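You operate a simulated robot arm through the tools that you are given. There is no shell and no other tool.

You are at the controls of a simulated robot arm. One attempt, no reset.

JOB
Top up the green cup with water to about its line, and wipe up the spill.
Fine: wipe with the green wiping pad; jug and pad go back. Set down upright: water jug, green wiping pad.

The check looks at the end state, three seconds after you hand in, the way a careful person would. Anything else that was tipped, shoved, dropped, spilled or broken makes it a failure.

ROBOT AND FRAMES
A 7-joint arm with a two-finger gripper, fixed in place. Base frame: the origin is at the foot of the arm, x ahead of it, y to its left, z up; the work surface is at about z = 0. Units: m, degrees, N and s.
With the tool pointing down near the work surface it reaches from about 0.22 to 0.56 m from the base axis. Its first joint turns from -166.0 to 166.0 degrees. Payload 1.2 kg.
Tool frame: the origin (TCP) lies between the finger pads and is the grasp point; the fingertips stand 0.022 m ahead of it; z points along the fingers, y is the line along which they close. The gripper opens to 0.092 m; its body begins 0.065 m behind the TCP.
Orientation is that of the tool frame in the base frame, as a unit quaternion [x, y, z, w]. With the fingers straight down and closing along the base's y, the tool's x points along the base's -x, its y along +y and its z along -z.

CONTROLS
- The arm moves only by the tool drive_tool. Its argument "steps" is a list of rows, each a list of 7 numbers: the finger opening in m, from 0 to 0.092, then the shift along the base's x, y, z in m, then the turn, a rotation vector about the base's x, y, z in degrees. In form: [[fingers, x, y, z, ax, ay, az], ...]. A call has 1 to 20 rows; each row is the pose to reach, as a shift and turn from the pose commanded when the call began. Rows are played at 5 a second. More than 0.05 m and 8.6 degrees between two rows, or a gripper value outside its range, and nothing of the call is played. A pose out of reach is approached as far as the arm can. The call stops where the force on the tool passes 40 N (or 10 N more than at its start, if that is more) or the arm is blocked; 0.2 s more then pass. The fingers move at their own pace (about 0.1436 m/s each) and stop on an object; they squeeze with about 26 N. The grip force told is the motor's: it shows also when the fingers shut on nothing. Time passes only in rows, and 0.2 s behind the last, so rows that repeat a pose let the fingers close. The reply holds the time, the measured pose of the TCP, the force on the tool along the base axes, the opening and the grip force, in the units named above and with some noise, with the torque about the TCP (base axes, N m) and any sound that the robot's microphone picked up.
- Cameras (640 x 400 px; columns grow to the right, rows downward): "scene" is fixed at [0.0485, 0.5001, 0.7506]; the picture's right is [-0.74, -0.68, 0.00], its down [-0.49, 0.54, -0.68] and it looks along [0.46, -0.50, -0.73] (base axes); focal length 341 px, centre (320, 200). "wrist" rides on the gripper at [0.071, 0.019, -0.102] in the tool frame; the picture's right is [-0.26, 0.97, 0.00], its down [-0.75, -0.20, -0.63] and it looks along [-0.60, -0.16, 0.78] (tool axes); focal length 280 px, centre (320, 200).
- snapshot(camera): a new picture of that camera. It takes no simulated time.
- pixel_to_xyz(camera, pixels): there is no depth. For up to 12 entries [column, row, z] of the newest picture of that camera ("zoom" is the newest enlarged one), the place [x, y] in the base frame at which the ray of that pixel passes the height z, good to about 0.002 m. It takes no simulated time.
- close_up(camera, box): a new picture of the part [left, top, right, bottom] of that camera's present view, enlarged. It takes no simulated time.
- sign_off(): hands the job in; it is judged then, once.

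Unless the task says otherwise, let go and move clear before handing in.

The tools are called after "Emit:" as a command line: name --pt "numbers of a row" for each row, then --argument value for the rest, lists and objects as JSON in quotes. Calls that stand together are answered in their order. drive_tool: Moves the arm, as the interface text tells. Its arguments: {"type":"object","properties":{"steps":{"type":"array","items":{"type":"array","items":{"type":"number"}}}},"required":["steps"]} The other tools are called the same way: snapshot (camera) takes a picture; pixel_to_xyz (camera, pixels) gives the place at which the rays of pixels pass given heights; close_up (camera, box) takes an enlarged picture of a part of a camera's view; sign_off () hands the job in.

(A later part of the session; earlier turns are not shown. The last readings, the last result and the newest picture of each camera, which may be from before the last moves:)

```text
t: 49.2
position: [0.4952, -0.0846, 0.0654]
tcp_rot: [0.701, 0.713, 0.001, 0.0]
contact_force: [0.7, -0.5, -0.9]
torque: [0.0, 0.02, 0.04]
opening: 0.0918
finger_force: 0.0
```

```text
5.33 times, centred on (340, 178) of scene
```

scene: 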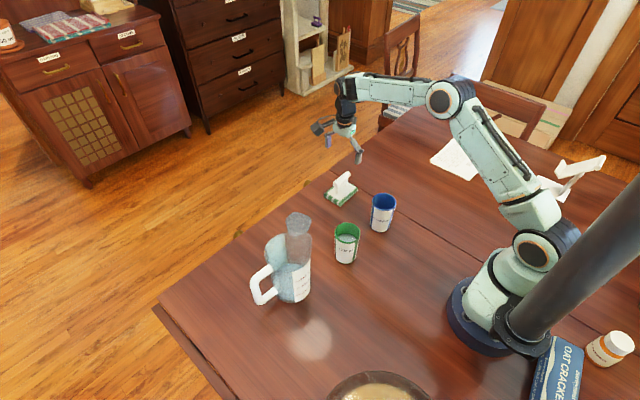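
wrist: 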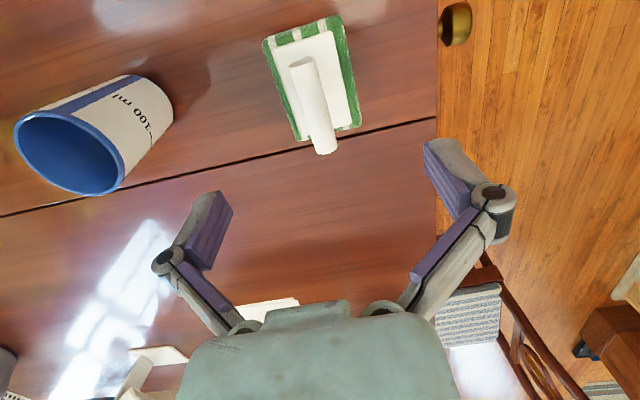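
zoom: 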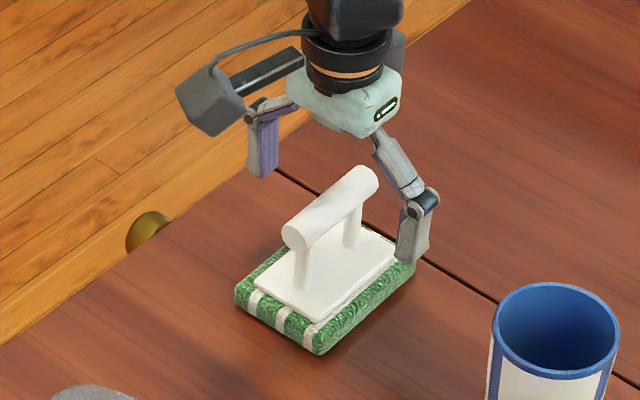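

The TCP's pixel, zoom (320,225), is centred on the handle bar. Now I'll close the fingers.

Emit:
drive_tool --pt "0.06 0 0.002 0 0 0 0" --pt "0.035 0 0.002 0 0 0 0" --pt "0.015 0 0.002 0 0 0 0" --pt "0.0 0 0.002 0 0 0 0" --pt "0.0 0 0.002 0 0 0 0" --pt "0.0 0 0.002 0 0 0 0"

Emit:
close_up --camera "wrist" --box '[160, 60, 480, 280]'

Emit:
close_up --camera "scene" --box '[305, 140, 375, 215]'

```text
t: 50.6
position: [0.4937, -0.0809, 0.0651]
tcp_rot: [0.701, 0.713, 0.0, 0.001]
contact_force: [-1.4, 0.4, 4.6]
torque: [0.07, 0.03, 0.01]
opening: 0.016
finger_force: 25.5
```

```text
1.82 times, centred on (320, 170) of wrist
```

zoom: 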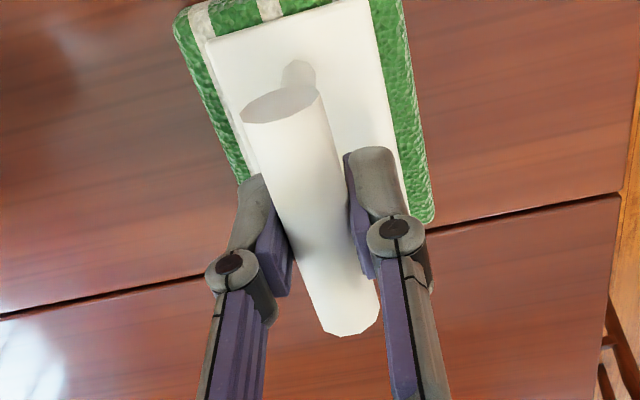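

```text
5.33 times, centred on (340, 178) of scene
```

zoom: 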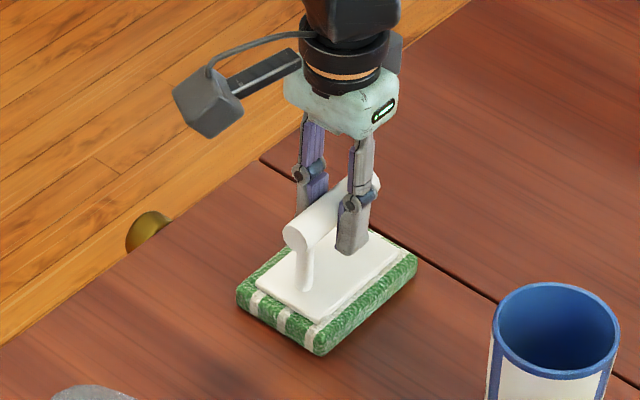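

The bar is held (opening 16 mm, 25.5 N) and the pad hasn't moved. I'll lift it 30 mm, carry it to above the spill at about (0.495, 0.09), and look before touching down.

Emit:
drive_tool --pt "0.0 0 0 0.01 0 0 0" --pt "0.0 0 0 0.03 0 0 0" --pt "0.0 0 0.02 0.035 0 0 0" --pt "0.0 0 0.05 0.035 0 0 0" --pt "0.0 0 0.085 0.035 0 0 0" --pt "0.0 0 0.12 0.035 0 0 0" --pt "0.0 0 0.15 0.035 0 0 0" --pt "0.0 0 0.17 0.035 0 0 0" --pt "0.0 0 0.17 0.035 0 0 0"

Emit:
snapshot --camera "scene"

Emit:
snapshot --camera "wrist"

```text
t: 52.6
position: [0.4939, 0.0892, 0.1009]
tcp_rot: [0.701, 0.713, 0.0, 0.0]
contact_force: [0.5, 0.4, -0.6]
torque: [0.02, 0.02, 0.03]
opening: 0.016
finger_force: 26.5
```

```text
taken
```

scene: 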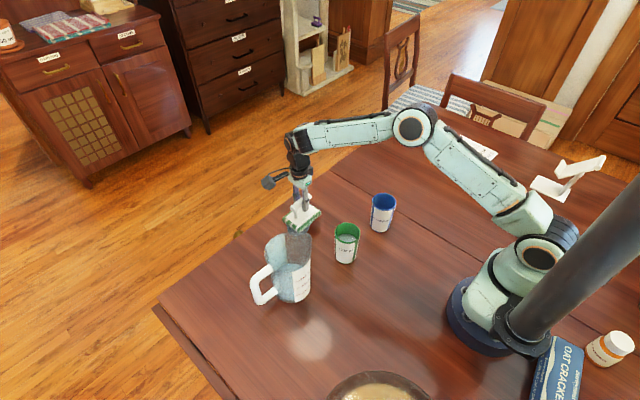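

```text
taken
```

wrist: 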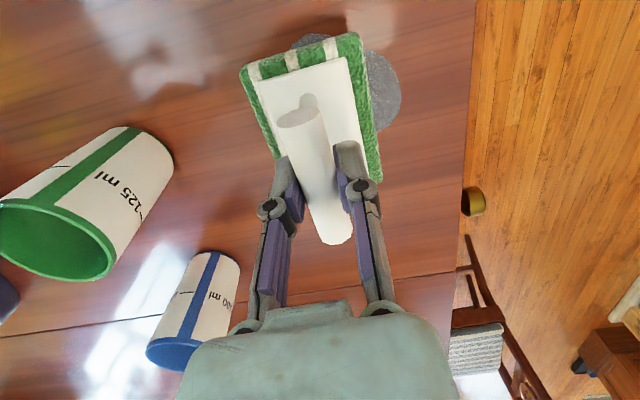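

The pad is over the spill, with the grey patch showing past the pad's outer edge at (385,90) and at the top (308,40). I'll lower it gently onto the table.

Emit:
drive_tool --pt "0.0 0.008 0.0 -0.01 0 0 0" --pt "0.0 0.012 0.0 -0.02 0 0 0" --pt "0.0 0.012 0.0 -0.028 0 0 0" --pt "0.0 0.012 0.0 -0.033 0 0 0" --pt "0.0 0.012 0.0 -0.0355 0 0 0" --pt "0.0 0.012 0.0 -0.0355 0 0 0"

Emit:
snapshot --camera "wrist"

Emit:
close_up --camera "scene" --box '[265, 180, 345, 250]'

```text
t: 54.0
position: [0.5056, 0.0887, 0.0658]
tcp_rot: [0.701, 0.713, -0.001, 0.0]
contact_force: [-1.9, 0.1, 6.6]
torque: [-0.04, 0.01, 0.04]
opening: 0.0161
finger_force: 26.1
```

```text
taken
```

wrist: 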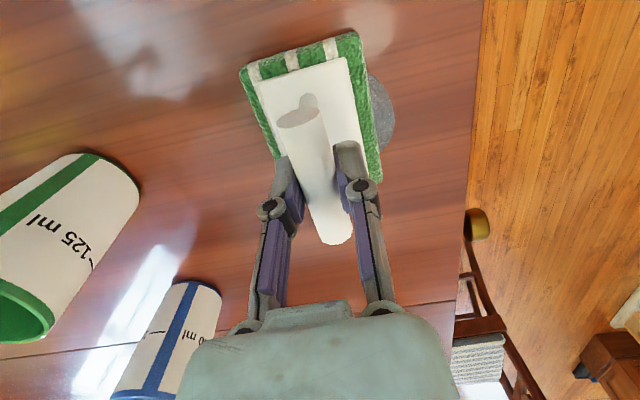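

```text
5.71 times, centred on (305, 215) of scene
```

zoom: 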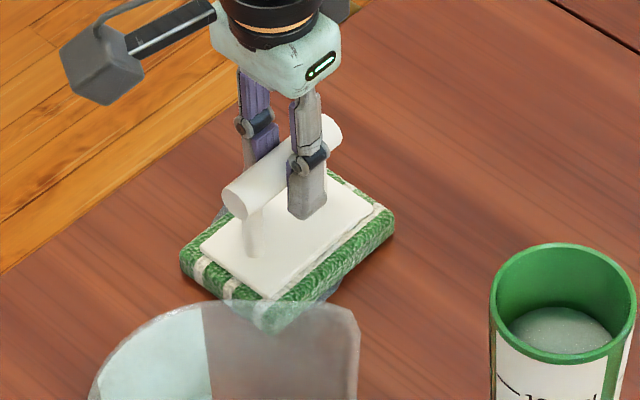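

Contact is at 6.6 N and the pad is flat. I'll wipe with slow overlapping strokes in x, with small y offsets to cover the whole patch.

Emit:
drive_tool --pt "0.0 0.008 0 0 0 0 0" --pt "0.0 0.016 0 0 0 0 0" --pt "0.0 0.024 0 0 0 0 0" --pt "0.0 0.03 0 0 0 0 0" --pt "0.0 0.022 0 0 0 0 0" --pt "0.0 0.012 0 0 0 0 0" --pt "0.0 0 0 0 0 0 0" --pt "0.0 -0.012 0 0 0 0 0" --pt "0.0 -0.022 0 0 0 0 0" --pt "0.0 -0.028 0.006 0 0 0 0" --pt "0.0 -0.02 0.012 0 0 0 0" --pt "0.0 -0.01 0.012 0 0 0 0" --pt "0.0 0.002 0.012 0 0 0 0" --pt "0.0 0.014 0.012 0 0 0 0" --pt "0.0 0.024 0.01 0 0 0 0" --pt "0.0 0.03 0 0 0 0 0" --pt "0.0 0.026 -0.012 0 0 0 0" --pt "0.0 0.014 -0.014 0 0 0 0" --pt "0.0 0.002 -0.014 0 0 0 0" --pt "0.0 -0.01 -0.014 0 0 0 0"

Emit:
snapshot --camera "wrist"

Emit:
close_up --camera "scene" --box '[265, 180, 345, 250]'

```text
t: 58.2
position: [0.4958, 0.0747, 0.0648]
tcp_rot: [0.701, 0.713, 0.0, 0.0]
contact_force: [1.6, 0.2, 3.4]
torque: [-0.03, 0.03, 0.01]
opening: 0.0159
finger_force: 25.7
```

```text
taken
```

wrist: 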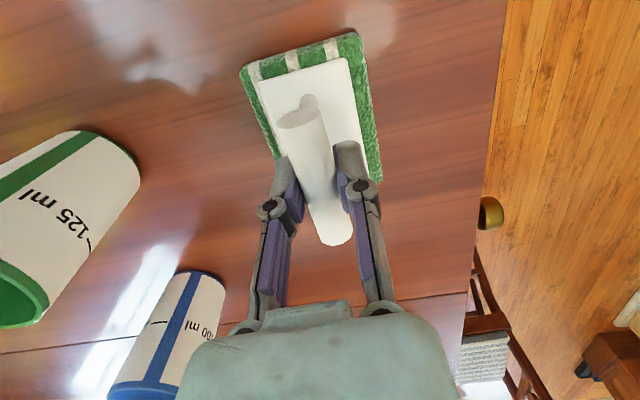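

```text
5.71 times, centred on (305, 215) of scene
```

zoom: 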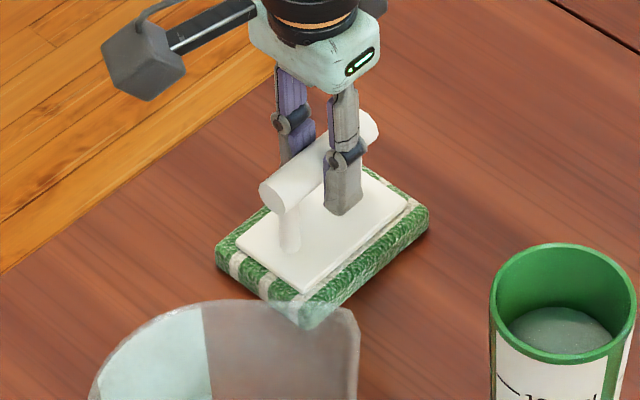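

No grey patch remains visible around the pad in either view. I'll lift the pad and move it part of the way back to inspect the table beneath.

Emit:
drive_tool --pt "0.0 0 0 0.008 0 0 0" --pt "0.0 0 -0.005 0.025 0 0 0" --pt "0.0 0 -0.025 0.0355 0 0 0" --pt "0.0 0 -0.055 0.0355 0 0 0" --pt "0.0 -0.001 -0.09 0.0355 0 0 0" --pt "0.0 -0.002 -0.125 0.0355 0 0 0" --pt "0.0 -0.002 -0.156 0.0355 0 0 0" --pt "0.0 -0.002 -0.156 0.0355 0 0 0"

Emit:
snapshot --camera "scene"

Emit:
close_up --camera "scene" --box '[250, 170, 360, 250]'

Emit:
snapshot --camera "wrist"

```text
t: 60.0
position: [0.495, -0.0821, 0.1013]
tcp_rot: [0.7, 0.714, 0.0, 0.0]
contact_force: [0.0, 0.0, -1.0]
torque: [0.01, -0.01, 0.06]
opening: 0.016
finger_force: 26.0
```

```text
taken
```

scene: 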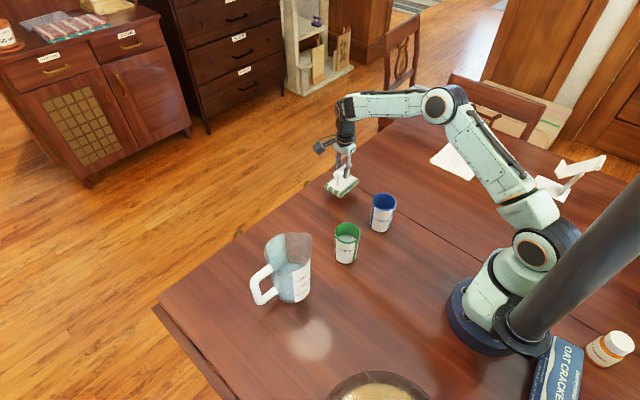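

```text
5.00 times, centred on (305, 210) of scene
```

zoom: 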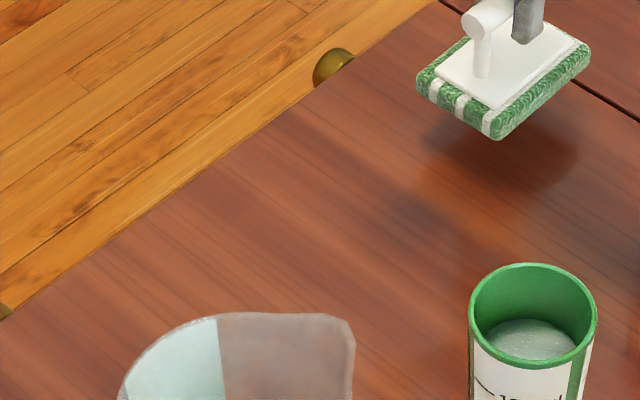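

```text
taken
```

wrist: 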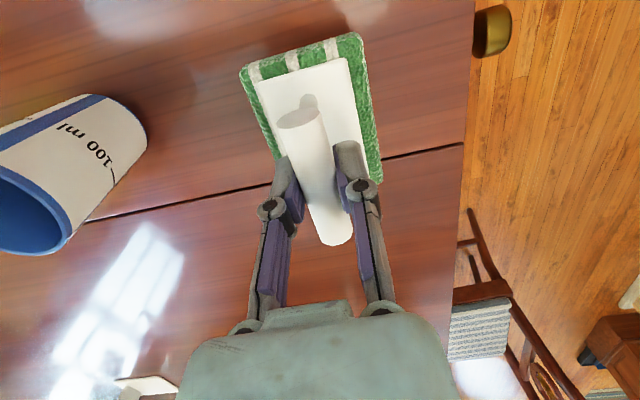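

The spill area is clean in the scene view, with no grey patch near (298,222), and the pad hovers over its original place. I'll lower it and check its position against the original picture.

Emit:
drive_tool --pt "0.0 0 0.0 -0.01 0 0 0" --pt "0.0 0 0.0 -0.02 0 0 0" --pt "0.0 0 0.0 -0.028 0 0 0" --pt "0.0 0 0.0 -0.032 0 0 0" --pt "0.0 0 0.0 -0.0345 0 0 0" --pt "0.0 0 0.0 -0.0345 0 0 0"

Emit:
close_up --camera "scene" --box '[305, 140, 375, 215]'

```text
t: 61.4
position: [0.4933, -0.0808, 0.0663]
tcp_rot: [0.701, 0.714, -0.001, 0.001]
contact_force: [-0.6, -0.2, -0.6]
torque: [0.0, 0.0, 0.02]
opening: 0.0157
finger_force: 26.1
```

```text
5.33 times, centred on (340, 178) of scene
```

zoom: 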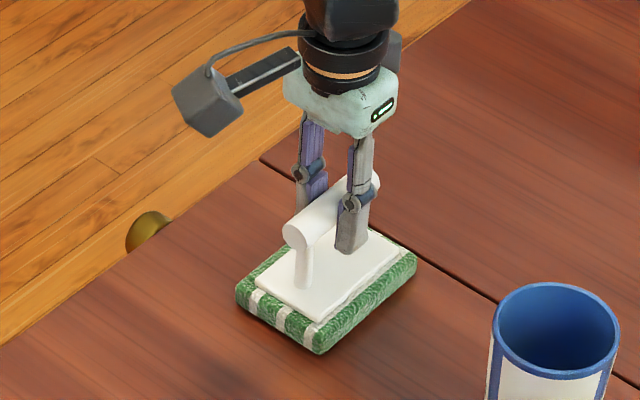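

The pad's corners at zoom (236,290) and (320,355) match the original placement. I'll lower the last millimetre to seat it, then open the fingers.

Emit:
drive_tool --pt "0.0 0 0 -0.0008 0 0 0" --pt "0.0 0 0 -0.0012 0 0 0" --pt "0.022 0 0 -0.0012 0 0 0" --pt "0.03 0 0 -0.0012 0 0 0" --pt "0.05 0 0 -0.0012 0 0 0" --pt "0.075 0 0 -0.0012 0 0 0" --pt "0.092 0 0 -0.0012 0 0 0" --pt "0.092 0 0 -0.0012 0 0 0"

Emit:
drive_tool --pt "0.092 0 0 0.02 0 0 0" --pt "0.092 0 0 0.045 0 0 0" --pt "0.092 0 0 0.075 0 0 0" --pt "0.092 -0.01 0 0.11 0 0 0" --pt "0.092 -0.03 0.01 0.15 0 0 0" --pt "0.092 -0.05 0.02 0.18 0 0 0" --pt "0.092 -0.05 0.02 0.18 0 0 0"

Emit:
snapshot --camera "scene"

Emit:
close_up --camera "scene" --box '[305, 140, 375, 215]'

```text
t: 63.2
position: [0.4944, -0.0801, 0.0638]
tcp_rot: [0.701, 0.713, 0.0, 0.0]
contact_force: [-0.3, -0.3, -0.3]
torque: [-0.03, 0.01, 0.0]
opening: 0.092
finger_force: 0.0
```

```text
t: 64.8
position: [0.443, -0.0597, 0.2425]
tcp_rot: [0.701, 0.713, -0.001, 0.0]
contact_force: [0.4, -0.2, 0.0]
torque: [0.03, 0.02, 0.03]
opening: 0.0921
finger_force: 0.1
```

```text
taken
```

scene: 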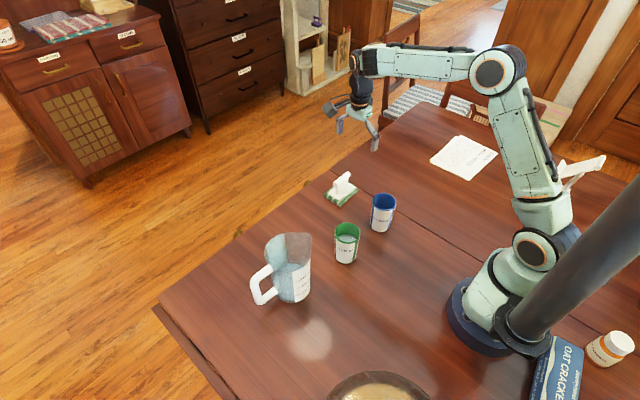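

```text
5.33 times, centred on (340, 178) of scene
```

zoom: 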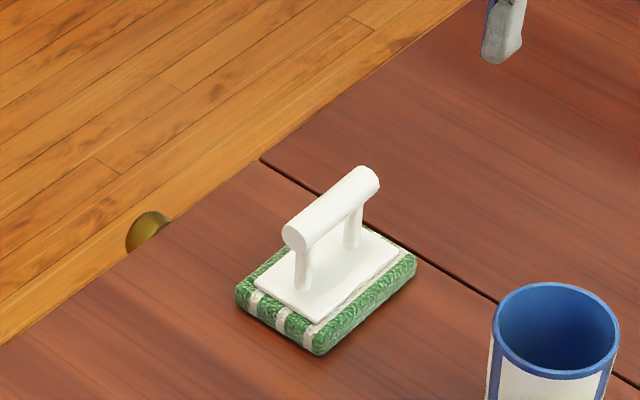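

The pad stands upright at its place and the gripper is clear. I'll return to the starting viewpoint to inspect the spill area, the jug and the cup level from above.

Emit:
drive_tool --pt "0.092 -0.01 0.005 0.015 0 0 7.5" --pt "0.092 -0.021 0.01 0.03 0 0 15" --pt "0.092 -0.032 0.015 0.045 0 0 22.5" --pt "0.092 -0.043 0.02 0.06 0 0 30" --pt "0.092 -0.054 0.025 0.075 0 0 37.5" --pt "0.092 -0.065 0.03 0.09 0 0 45" --pt "0.092 -0.076 0.035 0.105 0 0 52.5" --pt "0.092 -0.087 0.04 0.12 0 0 60" --pt "0.092 -0.098 0.045 0.135 0 0 67.5" --pt "0.092 -0.11 0.05 0.15 0 0 75" --pt "0.092 -0.12 0.055 0.16 0 0 82" --pt "0.092 -0.13 0.058 0.168 0 0 89" --pt "0.092 -0.13 0.058 0.168 0 0 89"

Emit:
snapshot --camera "wrist"

Emit:
close_up --camera "wrist" --box '[240, 0, 640, 200]'

Emit:
close_up --camera "scene" --box '[220, 150, 420, 320]'

Emit:
close_up --camera "scene" --box '[332, 222, 364, 270]'

```text
t: 67.6
position: [0.3139, -0.0025, 0.4116]
tcp_rot: [-0.001, 1.0, 0.001, 0.0]
contact_force: [0.5, 0.4, -0.2]
torque: [-0.02, 0.03, -0.02]
opening: 0.092
finger_force: 0.0
```

```text
taken
```

wrist: 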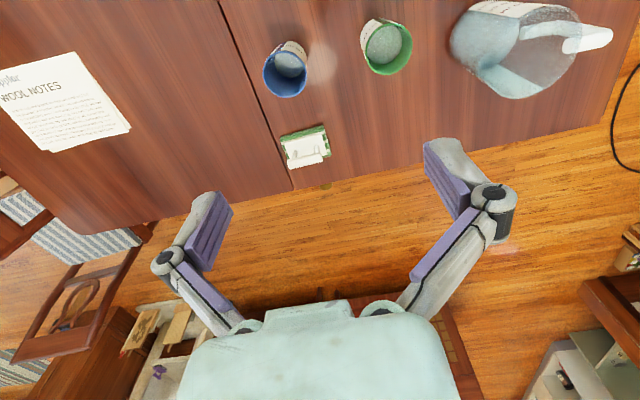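

```text
1.60 times, centred on (440, 100) of wrist
```

zoom: 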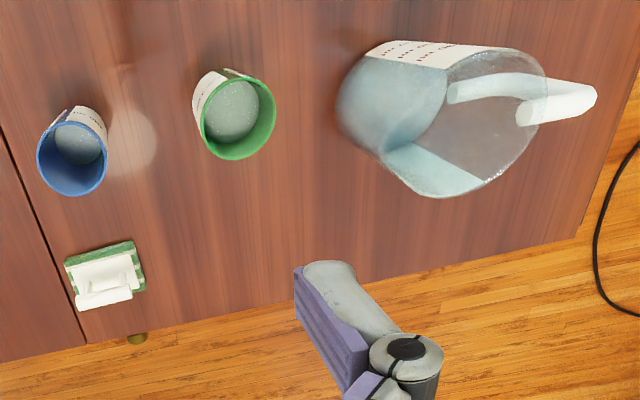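

```text
2.35 times, centred on (320, 235) of scene
```

zoom: 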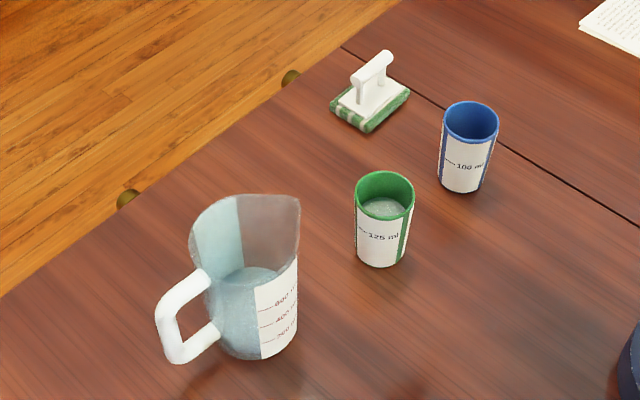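

```text
8.33 times, centred on (348, 246) of scene
```

zoom: 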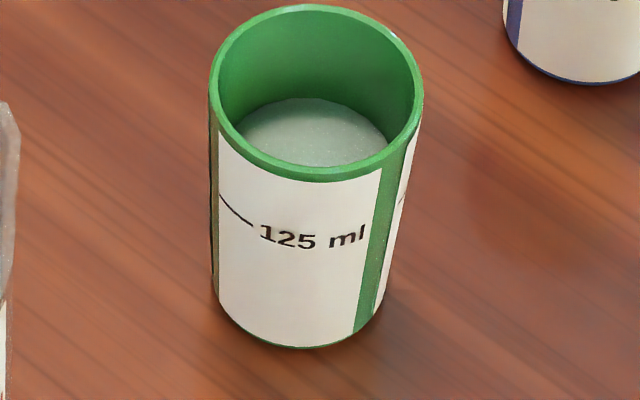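

Everything is back in place: the spill area in the wrist view (around (395,130)) is clean, and the jug, pad and blue cup look unchanged. Before handing in I want to be sure of the level, so I'll zoom closely on the cup's base and line, and get a wrist view of its side and interior.

Emit:
close_up --camera "scene" --box '[330, 240, 366, 270]'

Emit:
close_up --camera "scene" --box '[330, 218, 366, 250]'

Emit:
close_up --camera "wrist" --box '[350, 5, 430, 85]'

```text
13.33 times, centred on (348, 255) of scene
```

zoom: 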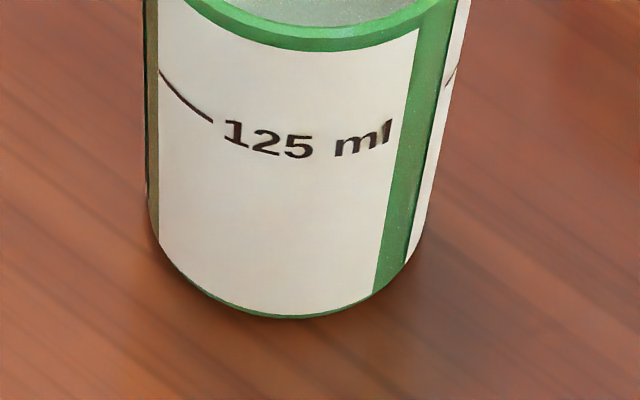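

```text
12.50 times, centred on (348, 234) of scene
```

zoom: 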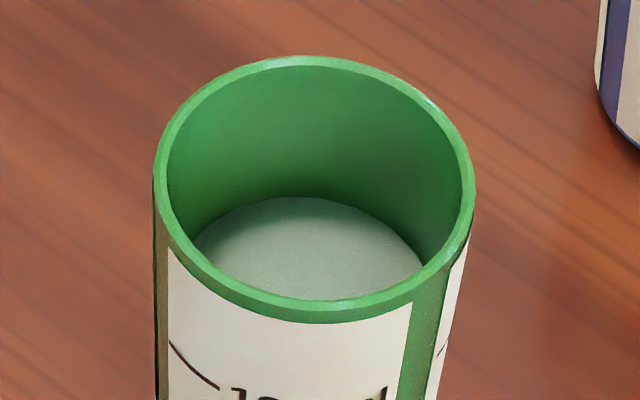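

```text
5.00 times, centred on (390, 45) of wrist
```

zoom: 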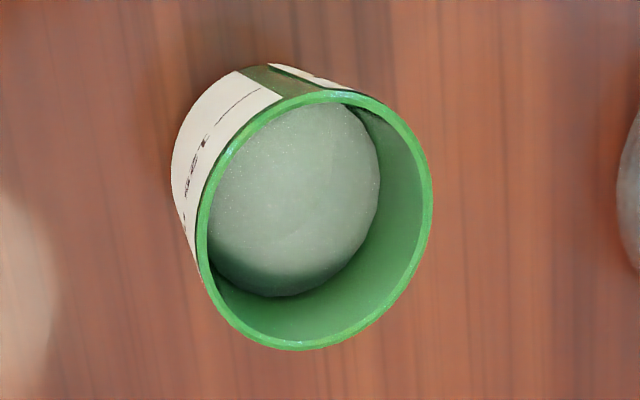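

The fits suggest the level is at or up to about 3 mm below the line, but the line's mark is near the silhouette in this view. I'll bring the wrist camera closer from the robot side, staying well above the cups, where a mark faces the camera, for a firmer comparison.

Emit:
drive_tool --pt "0.092 -0.006 0.008 -0.03 0 0 4" --pt "0.092 -0.012 0.016 -0.06 0 0 8" --pt "0.092 -0.018 0.025 -0.09 0 0 12" --pt "0.092 -0.024 0.033 -0.12 0 0 16" --pt "0.092 -0.03 0.041 -0.15 0 0 20" --pt "0.092 -0.036 0.05 -0.18 0 0 24" --pt "0.092 -0.042 0.058 -0.21 0 0 27" --pt "0.092 -0.0474 0.0661 -0.235 0 0 30" --pt "0.092 -0.0474 0.0661 -0.2466 0 0 30" --pt "0.092 -0.0474 0.0661 -0.2466 0 0 30"

Emit:
snapshot --camera "wrist"

```text
t: 69.8
position: [0.2658, 0.0641, 0.1649]
tcp_rot: [-0.26, 0.966, 0.0, 0.0]
contact_force: [-0.1, 0.4, -0.2]
torque: [0.0, -0.02, -0.01]
opening: 0.0919
finger_force: 0.1
```

```text
taken
```

wrist: 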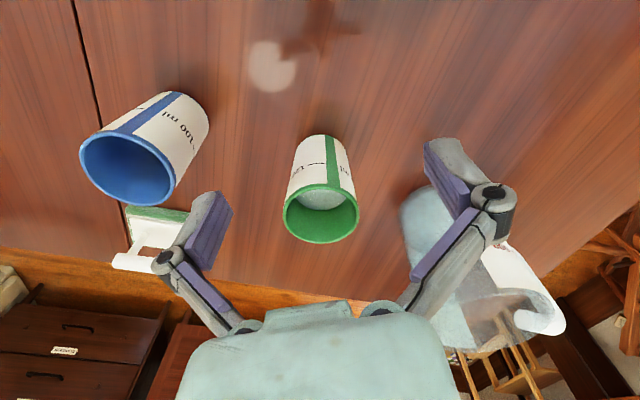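

Emit:
close_up --camera "wrist" --box '[275, 125, 367, 250]'

Emit:
close_up --camera "wrist" --box '[280, 175, 364, 228]'

```text
3.20 times, centred on (321, 188) of wrist
```

zoom: 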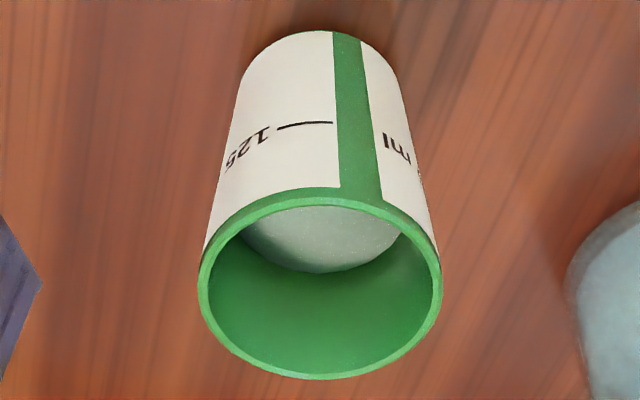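

```text
7.55 times, centred on (322, 202) of wrist
```

zoom: 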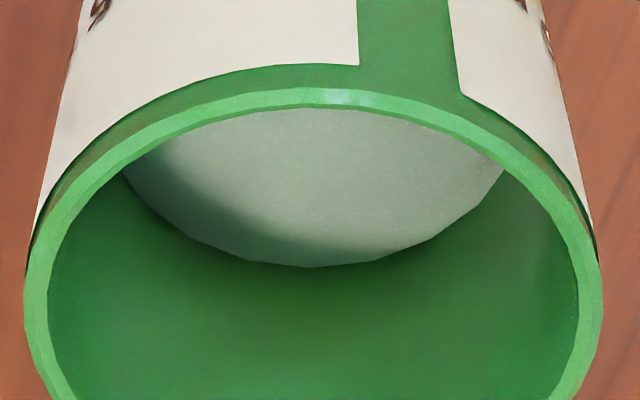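

With the mark facing the camera here (zoom (305,124)) and the water's far edge at (318,272), the level works out about 3 mm below the line, roughly 6 ml short. A short gentle second pour at the same tilt will finish it, so I'll go back to the jug handle along the proven path.

Emit:
drive_tool --pt "0.092 0 0 0.04 0 0 0" --pt "0.092 0 0 0.08 0 0 0" --pt "0.092 0 0 0.12 0 0 0" --pt "0.092 0.0081 0.0173 0.12 0 0 -8.27" --pt "0.092 0.0162 0.0346 0.12 0 0 -16.53" --pt "0.092 0.0243 0.0519 0.12 0 0 -24.8" --pt "0.092 0.0325 0.0692 0.12 0 0 -33.07" --pt "0.092 0.0406 0.0865 0.12 0 0 -41.33" --pt "0.092 0.0487 0.1038 0.12 0 0 -49.6" --pt "0.092 0.0568 0.121 0.12 0 0 -57.87" --pt "0.092 0.0649 0.1384 0.12 0 0 -66.13" --pt "0.092 0.073 0.1556 0.12 0 0 -74.4" --pt "0.092 0.0811 0.173 0.12 0 0 -82.67" --pt "0.092 0.0893 0.19 0.118 0 0 -90.93" --pt "0.092 0.0974 0.2075 0.115 0 0 -99.2" --pt "0.092 0.1055 0.2248 0.11 0 0 -107.47" --pt "0.092 0.1136 0.242 0.105 0 0 -115.73" --pt "0.092 0.1217 0.259 0.095 0 0 -124" --pt "0.092 0.1217 0.259 0.095 0 0 -124"

Emit:
snapshot --camera "wrist"

Emit:
snapshot --camera "scene"

```text
t: 73.8
position: [0.3863, 0.3223, 0.2608]
tcp_rot: [0.732, 0.681, -0.001, 0.001]
contact_force: [0.3, -0.5, 0.4]
torque: [0.02, -0.04, -0.01]
opening: 0.092
finger_force: 0.0
```

```text
taken
```

wrist: 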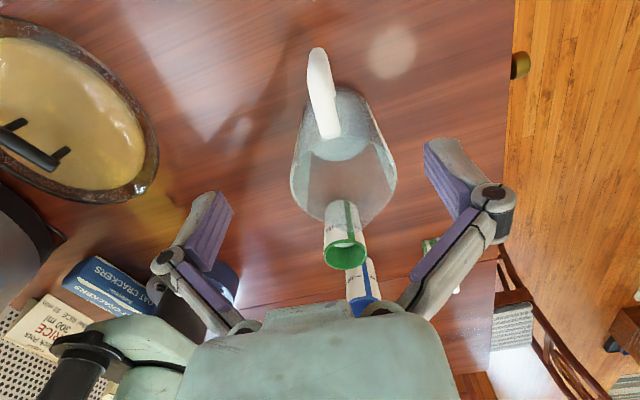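

```text
taken
```

scene: 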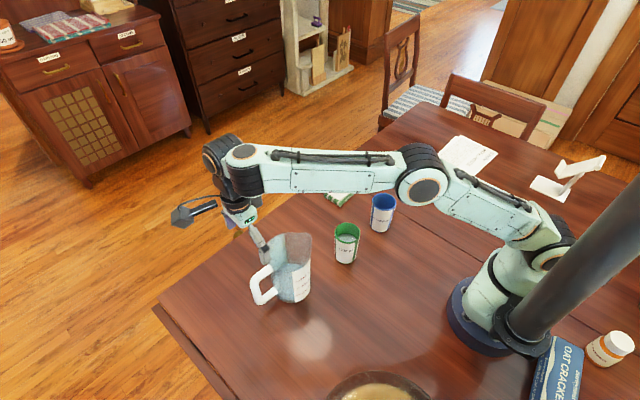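

The gripper is back over the handle, seen at (322,90) in the wrist view, with the same approach geometry. I'll lean the tool 12° outward and descend to the same grasp height.

Emit:
drive_tool --pt "0.092 0.0004 0.0003 -0.02 -3.99 0.28 0" --pt "0.092 0.0009 0.0007 -0.042 -7.98 0.56 0" --pt "0.092 0.0009 0.0007 -0.065 -11.97 0.84 0" --pt "0.092 0.0009 0.0007 -0.09 -11.97 0.84 0" --pt "0.092 0.0009 0.0007 -0.112 -11.97 0.84 0" --pt "0.092 0.0009 0.0007 -0.1268 -11.97 0.84 0" --pt "0.092 0.0009 0.0007 -0.1268 -11.97 0.84 0"

Emit:
snapshot --camera "wrist"

Emit:
close_up --camera "scene" --box '[240, 245, 320, 310]'

```text
t: 75.4
position: [0.3859, 0.3216, 0.1346]
tcp_rot: [0.727, 0.678, -0.076, 0.071]
contact_force: [0.3, 0.1, -0.8]
torque: [0.02, 0.0, 0.02]
opening: 0.092
finger_force: 0.1
```

```text
taken
```

wrist: 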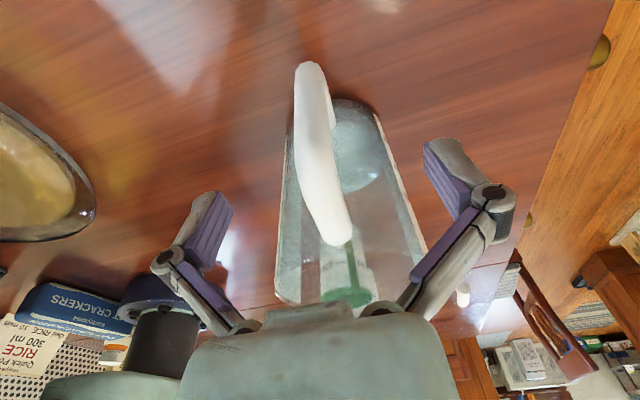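

```text
6.15 times, centred on (280, 278) of scene
```

zoom: 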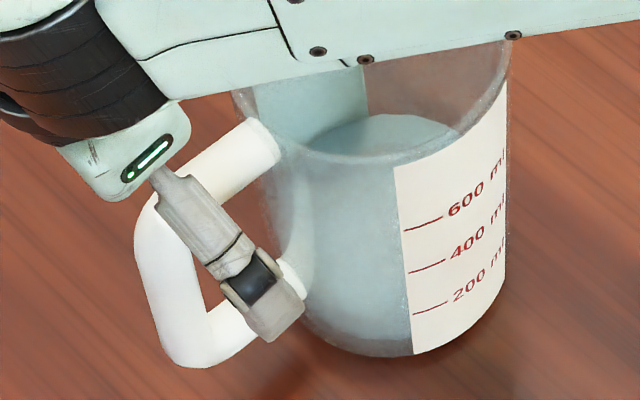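

The handle appears exactly where it did at release, from (310,65) to (338,240). Closing the fingers.

Emit:
drive_tool --pt "0.07 0 0 0 0 0 0" --pt "0.045 0 0 0 0 0 0" --pt "0.025 0 0 0 0 0 0" --pt "0.01 0 0 0 0 0 0" --pt "0.0 0 0 0 0 0 0" --pt "0.0 0 0 0 0 0 0"

Emit:
close_up --camera "scene" --box '[240, 245, 320, 310]'

```text
t: 76.8
position: [0.3878, 0.3213, 0.136]
tcp_rot: [0.727, 0.679, -0.077, 0.072]
contact_force: [-0.1, 0.3, 2.3]
torque: [-0.06, 0.01, -0.09]
opening: 0.0166
finger_force: 25.6
```

```text
6.15 times, centred on (280, 278) of scene
```

zoom: 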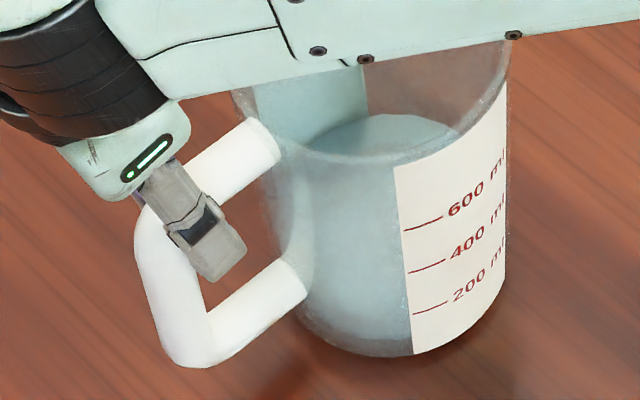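

The grip is confirmed at 16.6 mm and the jug hasn't moved. I'll lift it smoothly along the same path as before.

Emit:
drive_tool --pt "0.0 0 0 0.004 0 0 0" --pt "0.0 0 0 0.01 0 0 0" --pt "0.0 -0.001 -0.002 0.02 0 0 0" --pt "0.0 -0.004 -0.006 0.035 0 0 0" --pt "0.0 -0.008 -0.012 0.05 0 0 0" --pt "0.0 -0.012 -0.018 0.065 0 0 0" --pt "0.0 -0.016 -0.0244 0.081 0 0 0" --pt "0.0 -0.016 -0.0244 0.081 0 0 0"

Emit:
snapshot --camera "wrist"

```text
t: 78.6
position: [0.3724, 0.2983, 0.2173]
tcp_rot: [0.727, 0.678, -0.076, 0.072]
contact_force: [0.1, -0.6, -3.9]
torque: [0.2, -0.02, -0.02]
opening: 0.0166
finger_force: 25.7
```

```text
taken
```

wrist: 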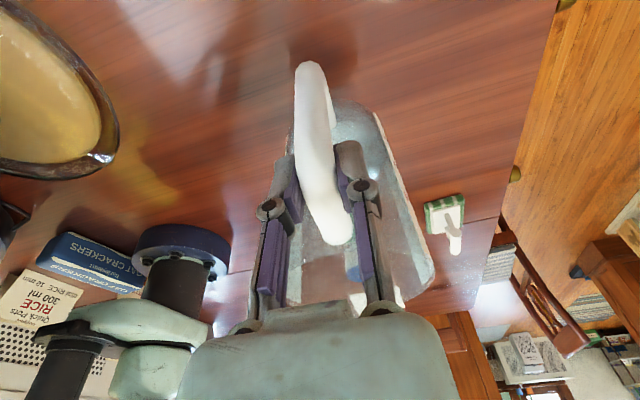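

Stable at the same load. I'll tilt back to 60° over the cup along the same trajectory, which is still short of pouring.

Emit:
drive_tool --pt "0.0 -0.0024 -0.0075 0.0024 3.99 -0.28 0" --pt "0.0 -0.0049 -0.015 0.0048 7.98 -0.56 0" --pt "0.0 -0.0073 -0.0224 0.0073 11.97 -0.84 0" --pt "0.0 -0.0098 -0.0299 0.0097 15.96 -1.12 0" --pt "0.0 -0.0122 -0.0374 0.0121 19.95 -1.4 0" --pt "0.0 -0.0146 -0.0449 0.0145 23.94 -1.68 0" --pt "0.0 -0.0171 -0.0524 0.0169 27.93 -1.95 0" --pt "0.0 -0.0195 -0.0598 0.0194 31.92 -2.23 0" --pt "0.0 -0.022 -0.0673 0.0218 35.91 -2.51 0" --pt "0.0 -0.0244 -0.0748 0.0242 39.9 -2.79 0" --pt "0.0 -0.024 -0.083 0.0275 44.89 -3.14 0" --pt "0.0 -0.0235 -0.092 0.0308 49.88 -3.49 0" --pt "0.0 -0.0245 -0.1015 0.0345 54.87 -3.84 0" --pt "0.0 -0.0258 -0.1114 0.0385 59.85 -4.19 0" --pt "0.0 -0.0258 -0.1114 0.0385 59.85 -4.19 0"

Emit:
close_up --camera "scene" --box '[290, 195, 380, 265]'

Emit:
close_up --camera "scene" --box '[338, 220, 364, 246]'

```text
t: 81.8
position: [0.3465, 0.1863, 0.255]
tcp_rot: [0.667, 0.624, 0.297, -0.278]
contact_force: [-0.2, 0.8, -3.0]
torque: [-0.07, 0.04, -0.01]
opening: 0.0165
finger_force: 26.2
```

```text
5.71 times, centred on (335, 230) of scene
```

zoom: 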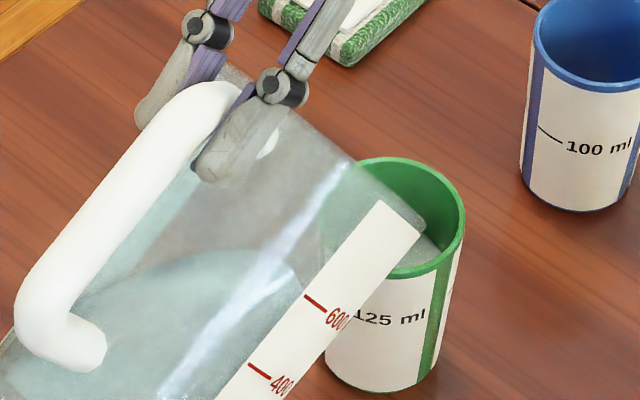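

```text
15.38 times, centred on (351, 233) of scene
```

zoom: 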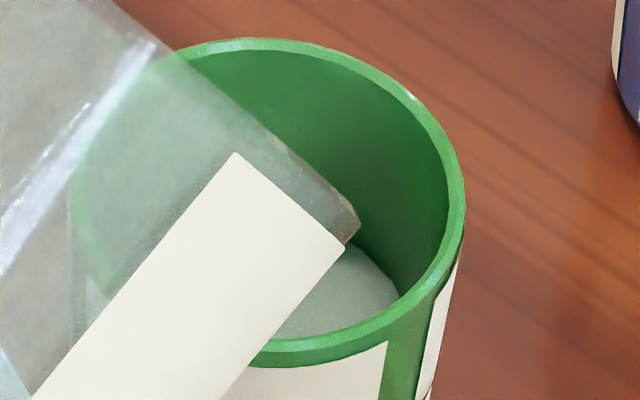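

The geometry repeats exactly (rim corner at (423,222)), and the water arc's right end sits at (398,292). I'll tilt to 65–66° and watch for the gentle stream.

Emit:
drive_tool --pt "0.0 -0.0003 -0.0045 0.0035 2 -0.14 0" --pt "0.0 -0.0006 -0.009 0.0068 3.99 -0.28 0" --pt "0.0 -0.0009 -0.0136 0.01 5.99 -0.42 0"

Emit:
close_up --camera "scene" --box '[338, 220, 364, 246]'

```text
t: 82.6
position: [0.3445, 0.1723, 0.2634]
tcp_rot: [0.651, 0.608, 0.332, -0.31]
contact_force: [0.1, -0.1, -4.0]
torque: [-0.14, 0.02, -0.01]
opening: 0.0166
finger_force: 26.3
```

```text
15.38 times, centred on (351, 233) of scene
```

zoom: 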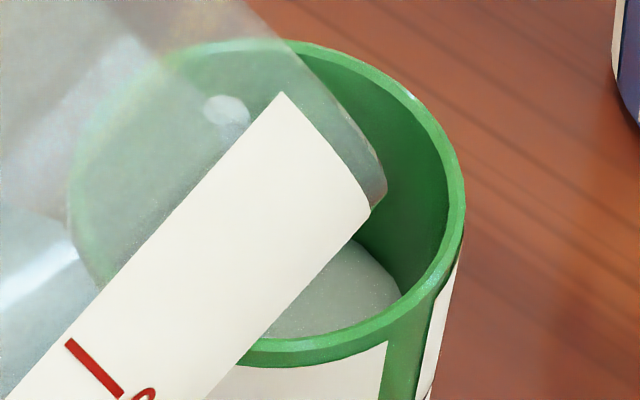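

A thin stream is again visible at (228,110), entering the cup. I'll hold briefly and recheck.

Emit:
drive_tool --pt "0.0 0 0 0 0 0 0" --pt "0.0 0 0 0 0 0 0"

Emit:
close_up --camera "scene" --box '[338, 220, 364, 246]'

```text
t: 83.2
position: [0.3449, 0.1737, 0.2641]
tcp_rot: [0.652, 0.608, 0.332, -0.31]
contact_force: [0.3, -0.2, -2.5]
torque: [-0.14, -0.02, 0.02]
opening: 0.0168
finger_force: 25.9
```

```text
15.38 times, centred on (351, 233) of scene
```

zoom: 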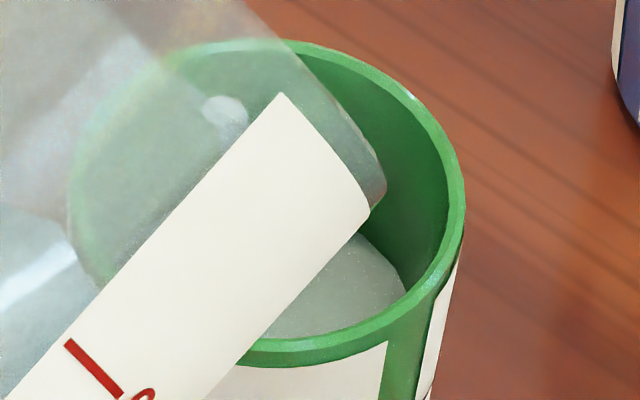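

The arc has risen to (360,235)–(406,287), about 2 mm of the roughly 3 mm needed. One more row, then I'll tilt back along the same path as before.

Emit:
drive_tool --pt "0.0 0 0 0 0 0 0" --pt "0.0 0.0009 0.0136 -0.006 -5.99 0.42 0" --pt "0.0 0.002 0.03 -0.008 -13.97 0.98 0" --pt "0.0 0.003 0.0427 -0.007 -20.95 1.47 0" --pt "0.0 0.0038 0.0537 -0.0075 -27.93 1.95 0" --pt "0.0 0.0045 0.0636 -0.0168 -35.91 2.51 0" --pt "0.0 0.005 0.0709 -0.027 -43.89 3.07 0" --pt "0.0 0.008 0.085 -0.035 -50.88 3.56 0" --pt "0.0 0.012 0.1 -0.042 -57.86 4.05 0" --pt "0.0 0.018 0.115 -0.048 -65.84 4.61 0" --pt "0.0 0.018 0.115 -0.048 -65.84 4.61 0"

Emit:
snapshot --camera "scene"

Emit:
close_up --camera "scene" --box '[330, 218, 366, 250]'

```text
t: 85.6
position: [0.3624, 0.288, 0.2173]
tcp_rot: [0.726, 0.679, -0.076, 0.071]
contact_force: [-0.2, -0.4, -2.6]
torque: [0.21, -0.02, 0.01]
opening: 0.0166
finger_force: 25.8
```

```text
taken
```

scene: 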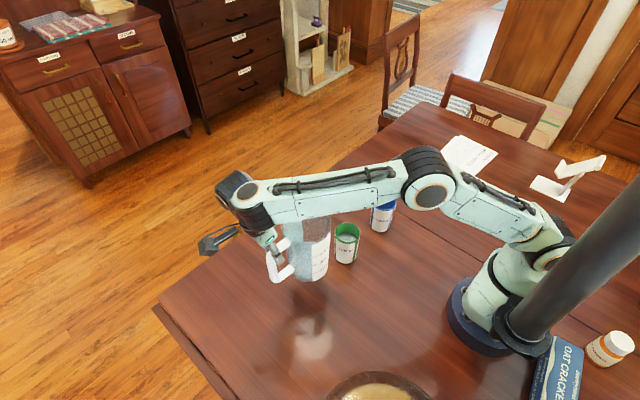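

```text
12.50 times, centred on (348, 234) of scene
```

zoom: 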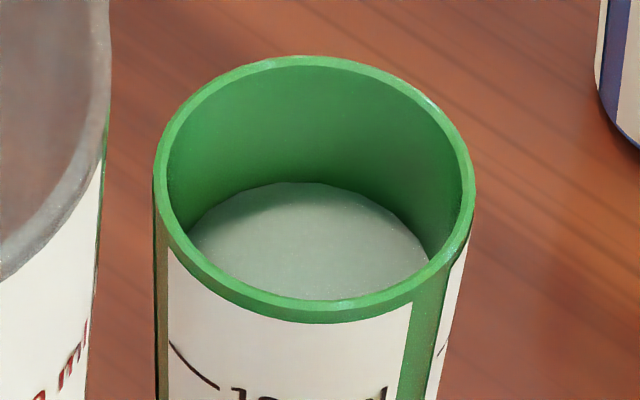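

The water's far edge rose from v=197 to v=182, which puts the level right about at the line (within about 2 mm), and nothing was spilled. Now I'll carry the jug back over its original spot.

Emit:
drive_tool --pt "0.0 0.004 0.006 -0.004 0 0 0" --pt "0.0 0.008 0.012 -0.01 0 0 0" --pt "0.0 0.013 0.018 -0.02 0 0 0" --pt "0.0 0.018 0.025 -0.032 0 0 0" --pt "0.0 0.0244 0.0334 -0.045 0 0 0" --pt "0.0 0.0244 0.0334 -0.056 0 0 0" --pt "0.0 0.0244 0.0334 -0.056 0 0 0"

Emit:
close_up --camera "scene" --box '[240, 245, 320, 310]'

```text
t: 87.2
position: [0.3892, 0.3221, 0.1581]
tcp_rot: [0.728, 0.678, -0.077, 0.071]
contact_force: [-0.3, -0.2, -4.0]
torque: [0.19, 0.02, 0.01]
opening: 0.0165
finger_force: 25.9
```

```text
6.15 times, centred on (280, 278) of scene
```

zoom: 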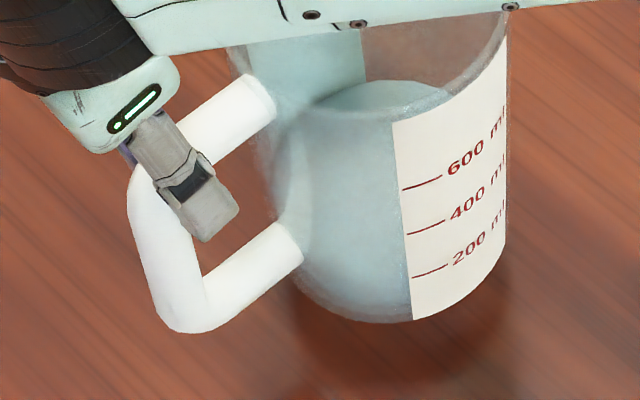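

The marks at (402,190) line up with the original after allowing for height. Lowering gently to the table.

Emit:
drive_tool --pt "0.0 0 0.001 -0.008 0 0 0" --pt "0.0 0 0.0015 -0.015 0 0 0" --pt "0.0 0 0.0015 -0.02 0 0 0" --pt "0.0 0 0.0015 -0.0228 0 0 0" --pt "0.0 0 0.0015 -0.0245 0 0 0" --pt "0.0 0 0.0015 -0.0245 0 0 0"

Emit:
close_up --camera "scene" --box '[240, 245, 320, 310]'

```text
t: 88.6
position: [0.3885, 0.3244, 0.1363]
tcp_rot: [0.727, 0.679, -0.074, 0.07]
contact_force: [-1.7, 6.4, 18.7]
torque: [0.11, -0.03, -0.06]
opening: 0.017
finger_force: 25.8
```

```text
6.15 times, centred on (280, 278) of scene
```

zoom: 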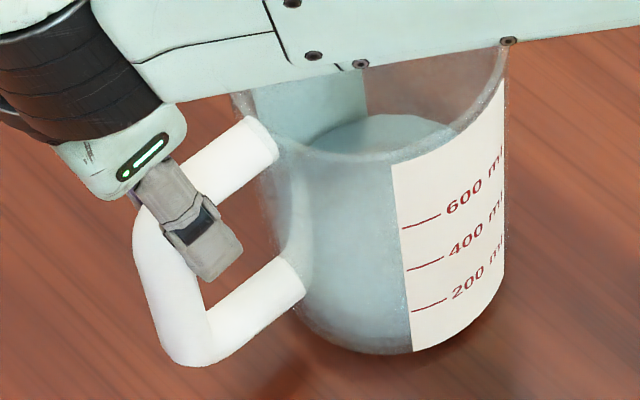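

The jug is down and the marks at (401,229), (406,269) and (411,311) match the original, but it is pressed at 18.7 N. I'll ease up a couple of millimetres before releasing.

Emit:
drive_tool --pt "0.0 0 0 0.001 0 0 0" --pt "0.0 0 0 0.0018 0 0 0" --pt "0.0 0 0 0.0018 0 0 0"

```text
t: 89.4
position: [0.3891, 0.3219, 0.1363]
tcp_rot: [0.727, 0.678, -0.079, 0.072]
contact_force: [-0.3, 0.2, -3.0]
torque: [0.21, -0.02, -0.01]
opening: 0.0165
finger_force: 26.0
```

Now it is just suspended (-3.0 N). Lowering by 1 mm to settle it on the table before opening.

Emit:
drive_tool --pt "0.0 0 0 -0.0005 0 0 0" --pt "0.0 0 0 -0.001 0 0 0" --pt "0.0 0 0 -0.001 0 0 0"

Emit:
close_up --camera "scene" --box '[240, 245, 320, 310]'

```text
t: 90.2
position: [0.388, 0.3229, 0.1352]
tcp_rot: [0.727, 0.678, -0.076, 0.07]
contact_force: [0.4, -0.1, -2.6]
torque: [0.21, 0.03, 0.03]
opening: 0.0166
finger_force: 25.8
```

```text
6.15 times, centred on (280, 278) of scene
```

zoom: 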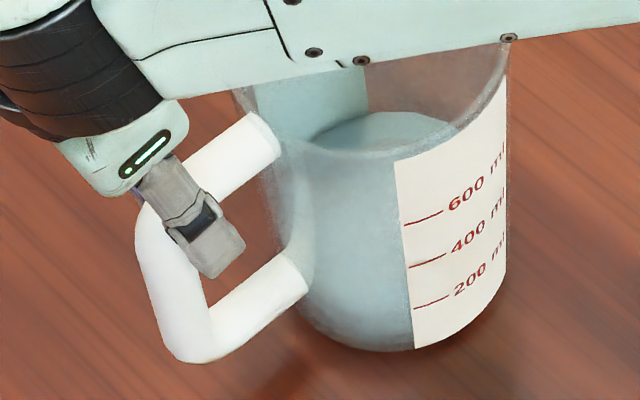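

It's still carried (torque 0.21), with the marks about 3 px high at (404,223). I'll lower a little more in half-millimetre steps.

Emit:
drive_tool --pt "0.0 0 0 -0.0005 0 0 0" --pt "0.0 0 0 -0.001 0 0 0" --pt "0.0 0 0 -0.001 0 0 0"

```text
t: 91.0
position: [0.3884, 0.3223, 0.1363]
tcp_rot: [0.727, 0.679, -0.077, 0.071]
contact_force: [-1.9, -4.1, 6.1]
torque: [-0.62, 0.1, -0.04]
opening: 0.0167
finger_force: 26.0
```

Contact now reads +6 N. I'll back off half a millimetre and then open the fingers slowly.

Emit:
drive_tool --pt "0.0 0 0 0.0005 0 0 0" --pt "0.0 0 0 0.0005 0 0 0"

Emit:
close_up --camera "scene" --box '[240, 245, 320, 310]'

Emit:
snapshot --camera "wrist"

```text
t: 91.6
position: [0.3873, 0.3239, 0.136]
tcp_rot: [0.727, 0.679, -0.077, 0.07]
contact_force: [0.0, -1.0, 0.9]
torque: [-0.12, -0.14, 0.02]
opening: 0.0166
finger_force: 26.2
```

```text
6.15 times, centred on (280, 278) of scene
```

zoom: 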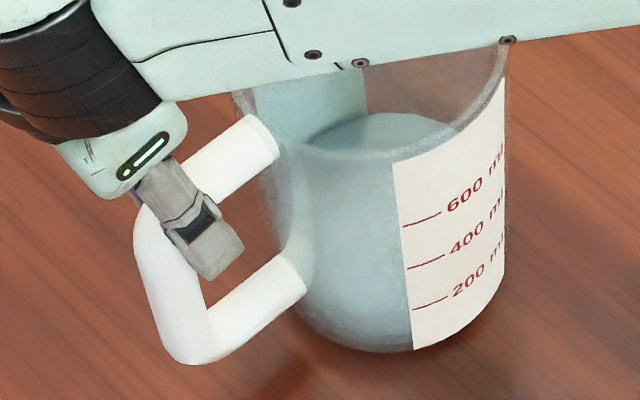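

```text
taken
```

wrist: 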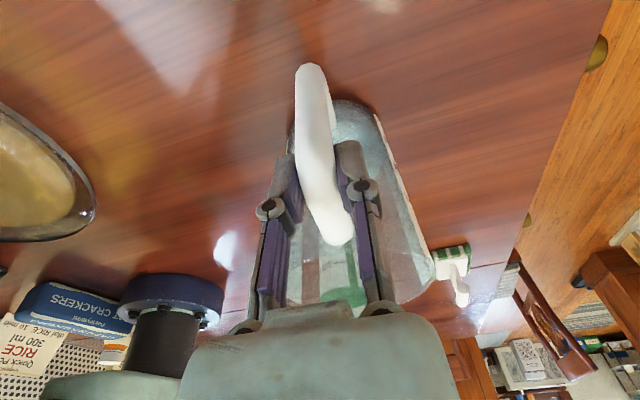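

The load is neutral (0.9 N) and the marks at (402,225) coincide with the original (402,226). Opening the fingers now.

Emit:
drive_tool --pt "0.018 0 0 0 0 0 0" --pt "0.022 0 0 0 0 0 0" --pt "0.03 0 0 0 0 0 0" --pt "0.05 0 0 0 0 0 0" --pt "0.075 0 0 0 0 0 0" --pt "0.092 0 0 0 0 0 0" --pt "0.092 0 0 0 0 0 0"

Emit:
close_up --camera "scene" --box '[240, 245, 320, 310]'

Emit:
snapshot --camera "wrist"

```text
t: 93.2
position: [0.3886, 0.3238, 0.1351]
tcp_rot: [0.727, 0.678, -0.077, 0.071]
contact_force: [0.2, 0.8, 0.1]
torque: [0.01, 0.0, -0.03]
opening: 0.0921
finger_force: 0.0
```

```text
6.15 times, centred on (280, 278) of scene
```

zoom: 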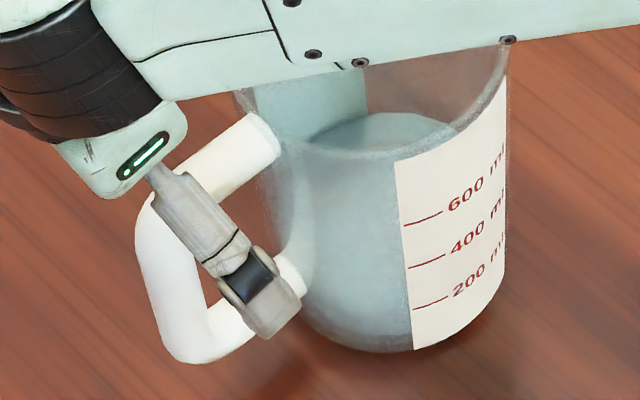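

```text
taken
```

wrist: 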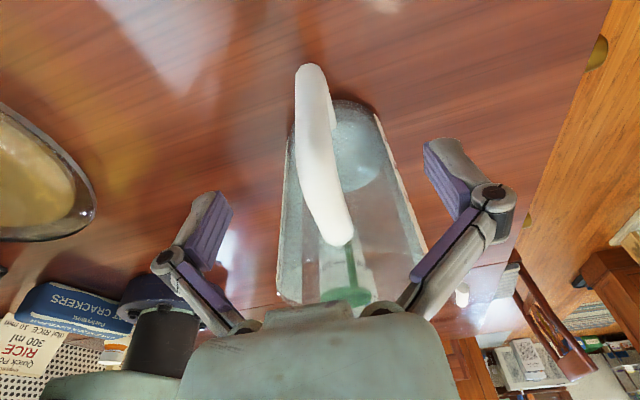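

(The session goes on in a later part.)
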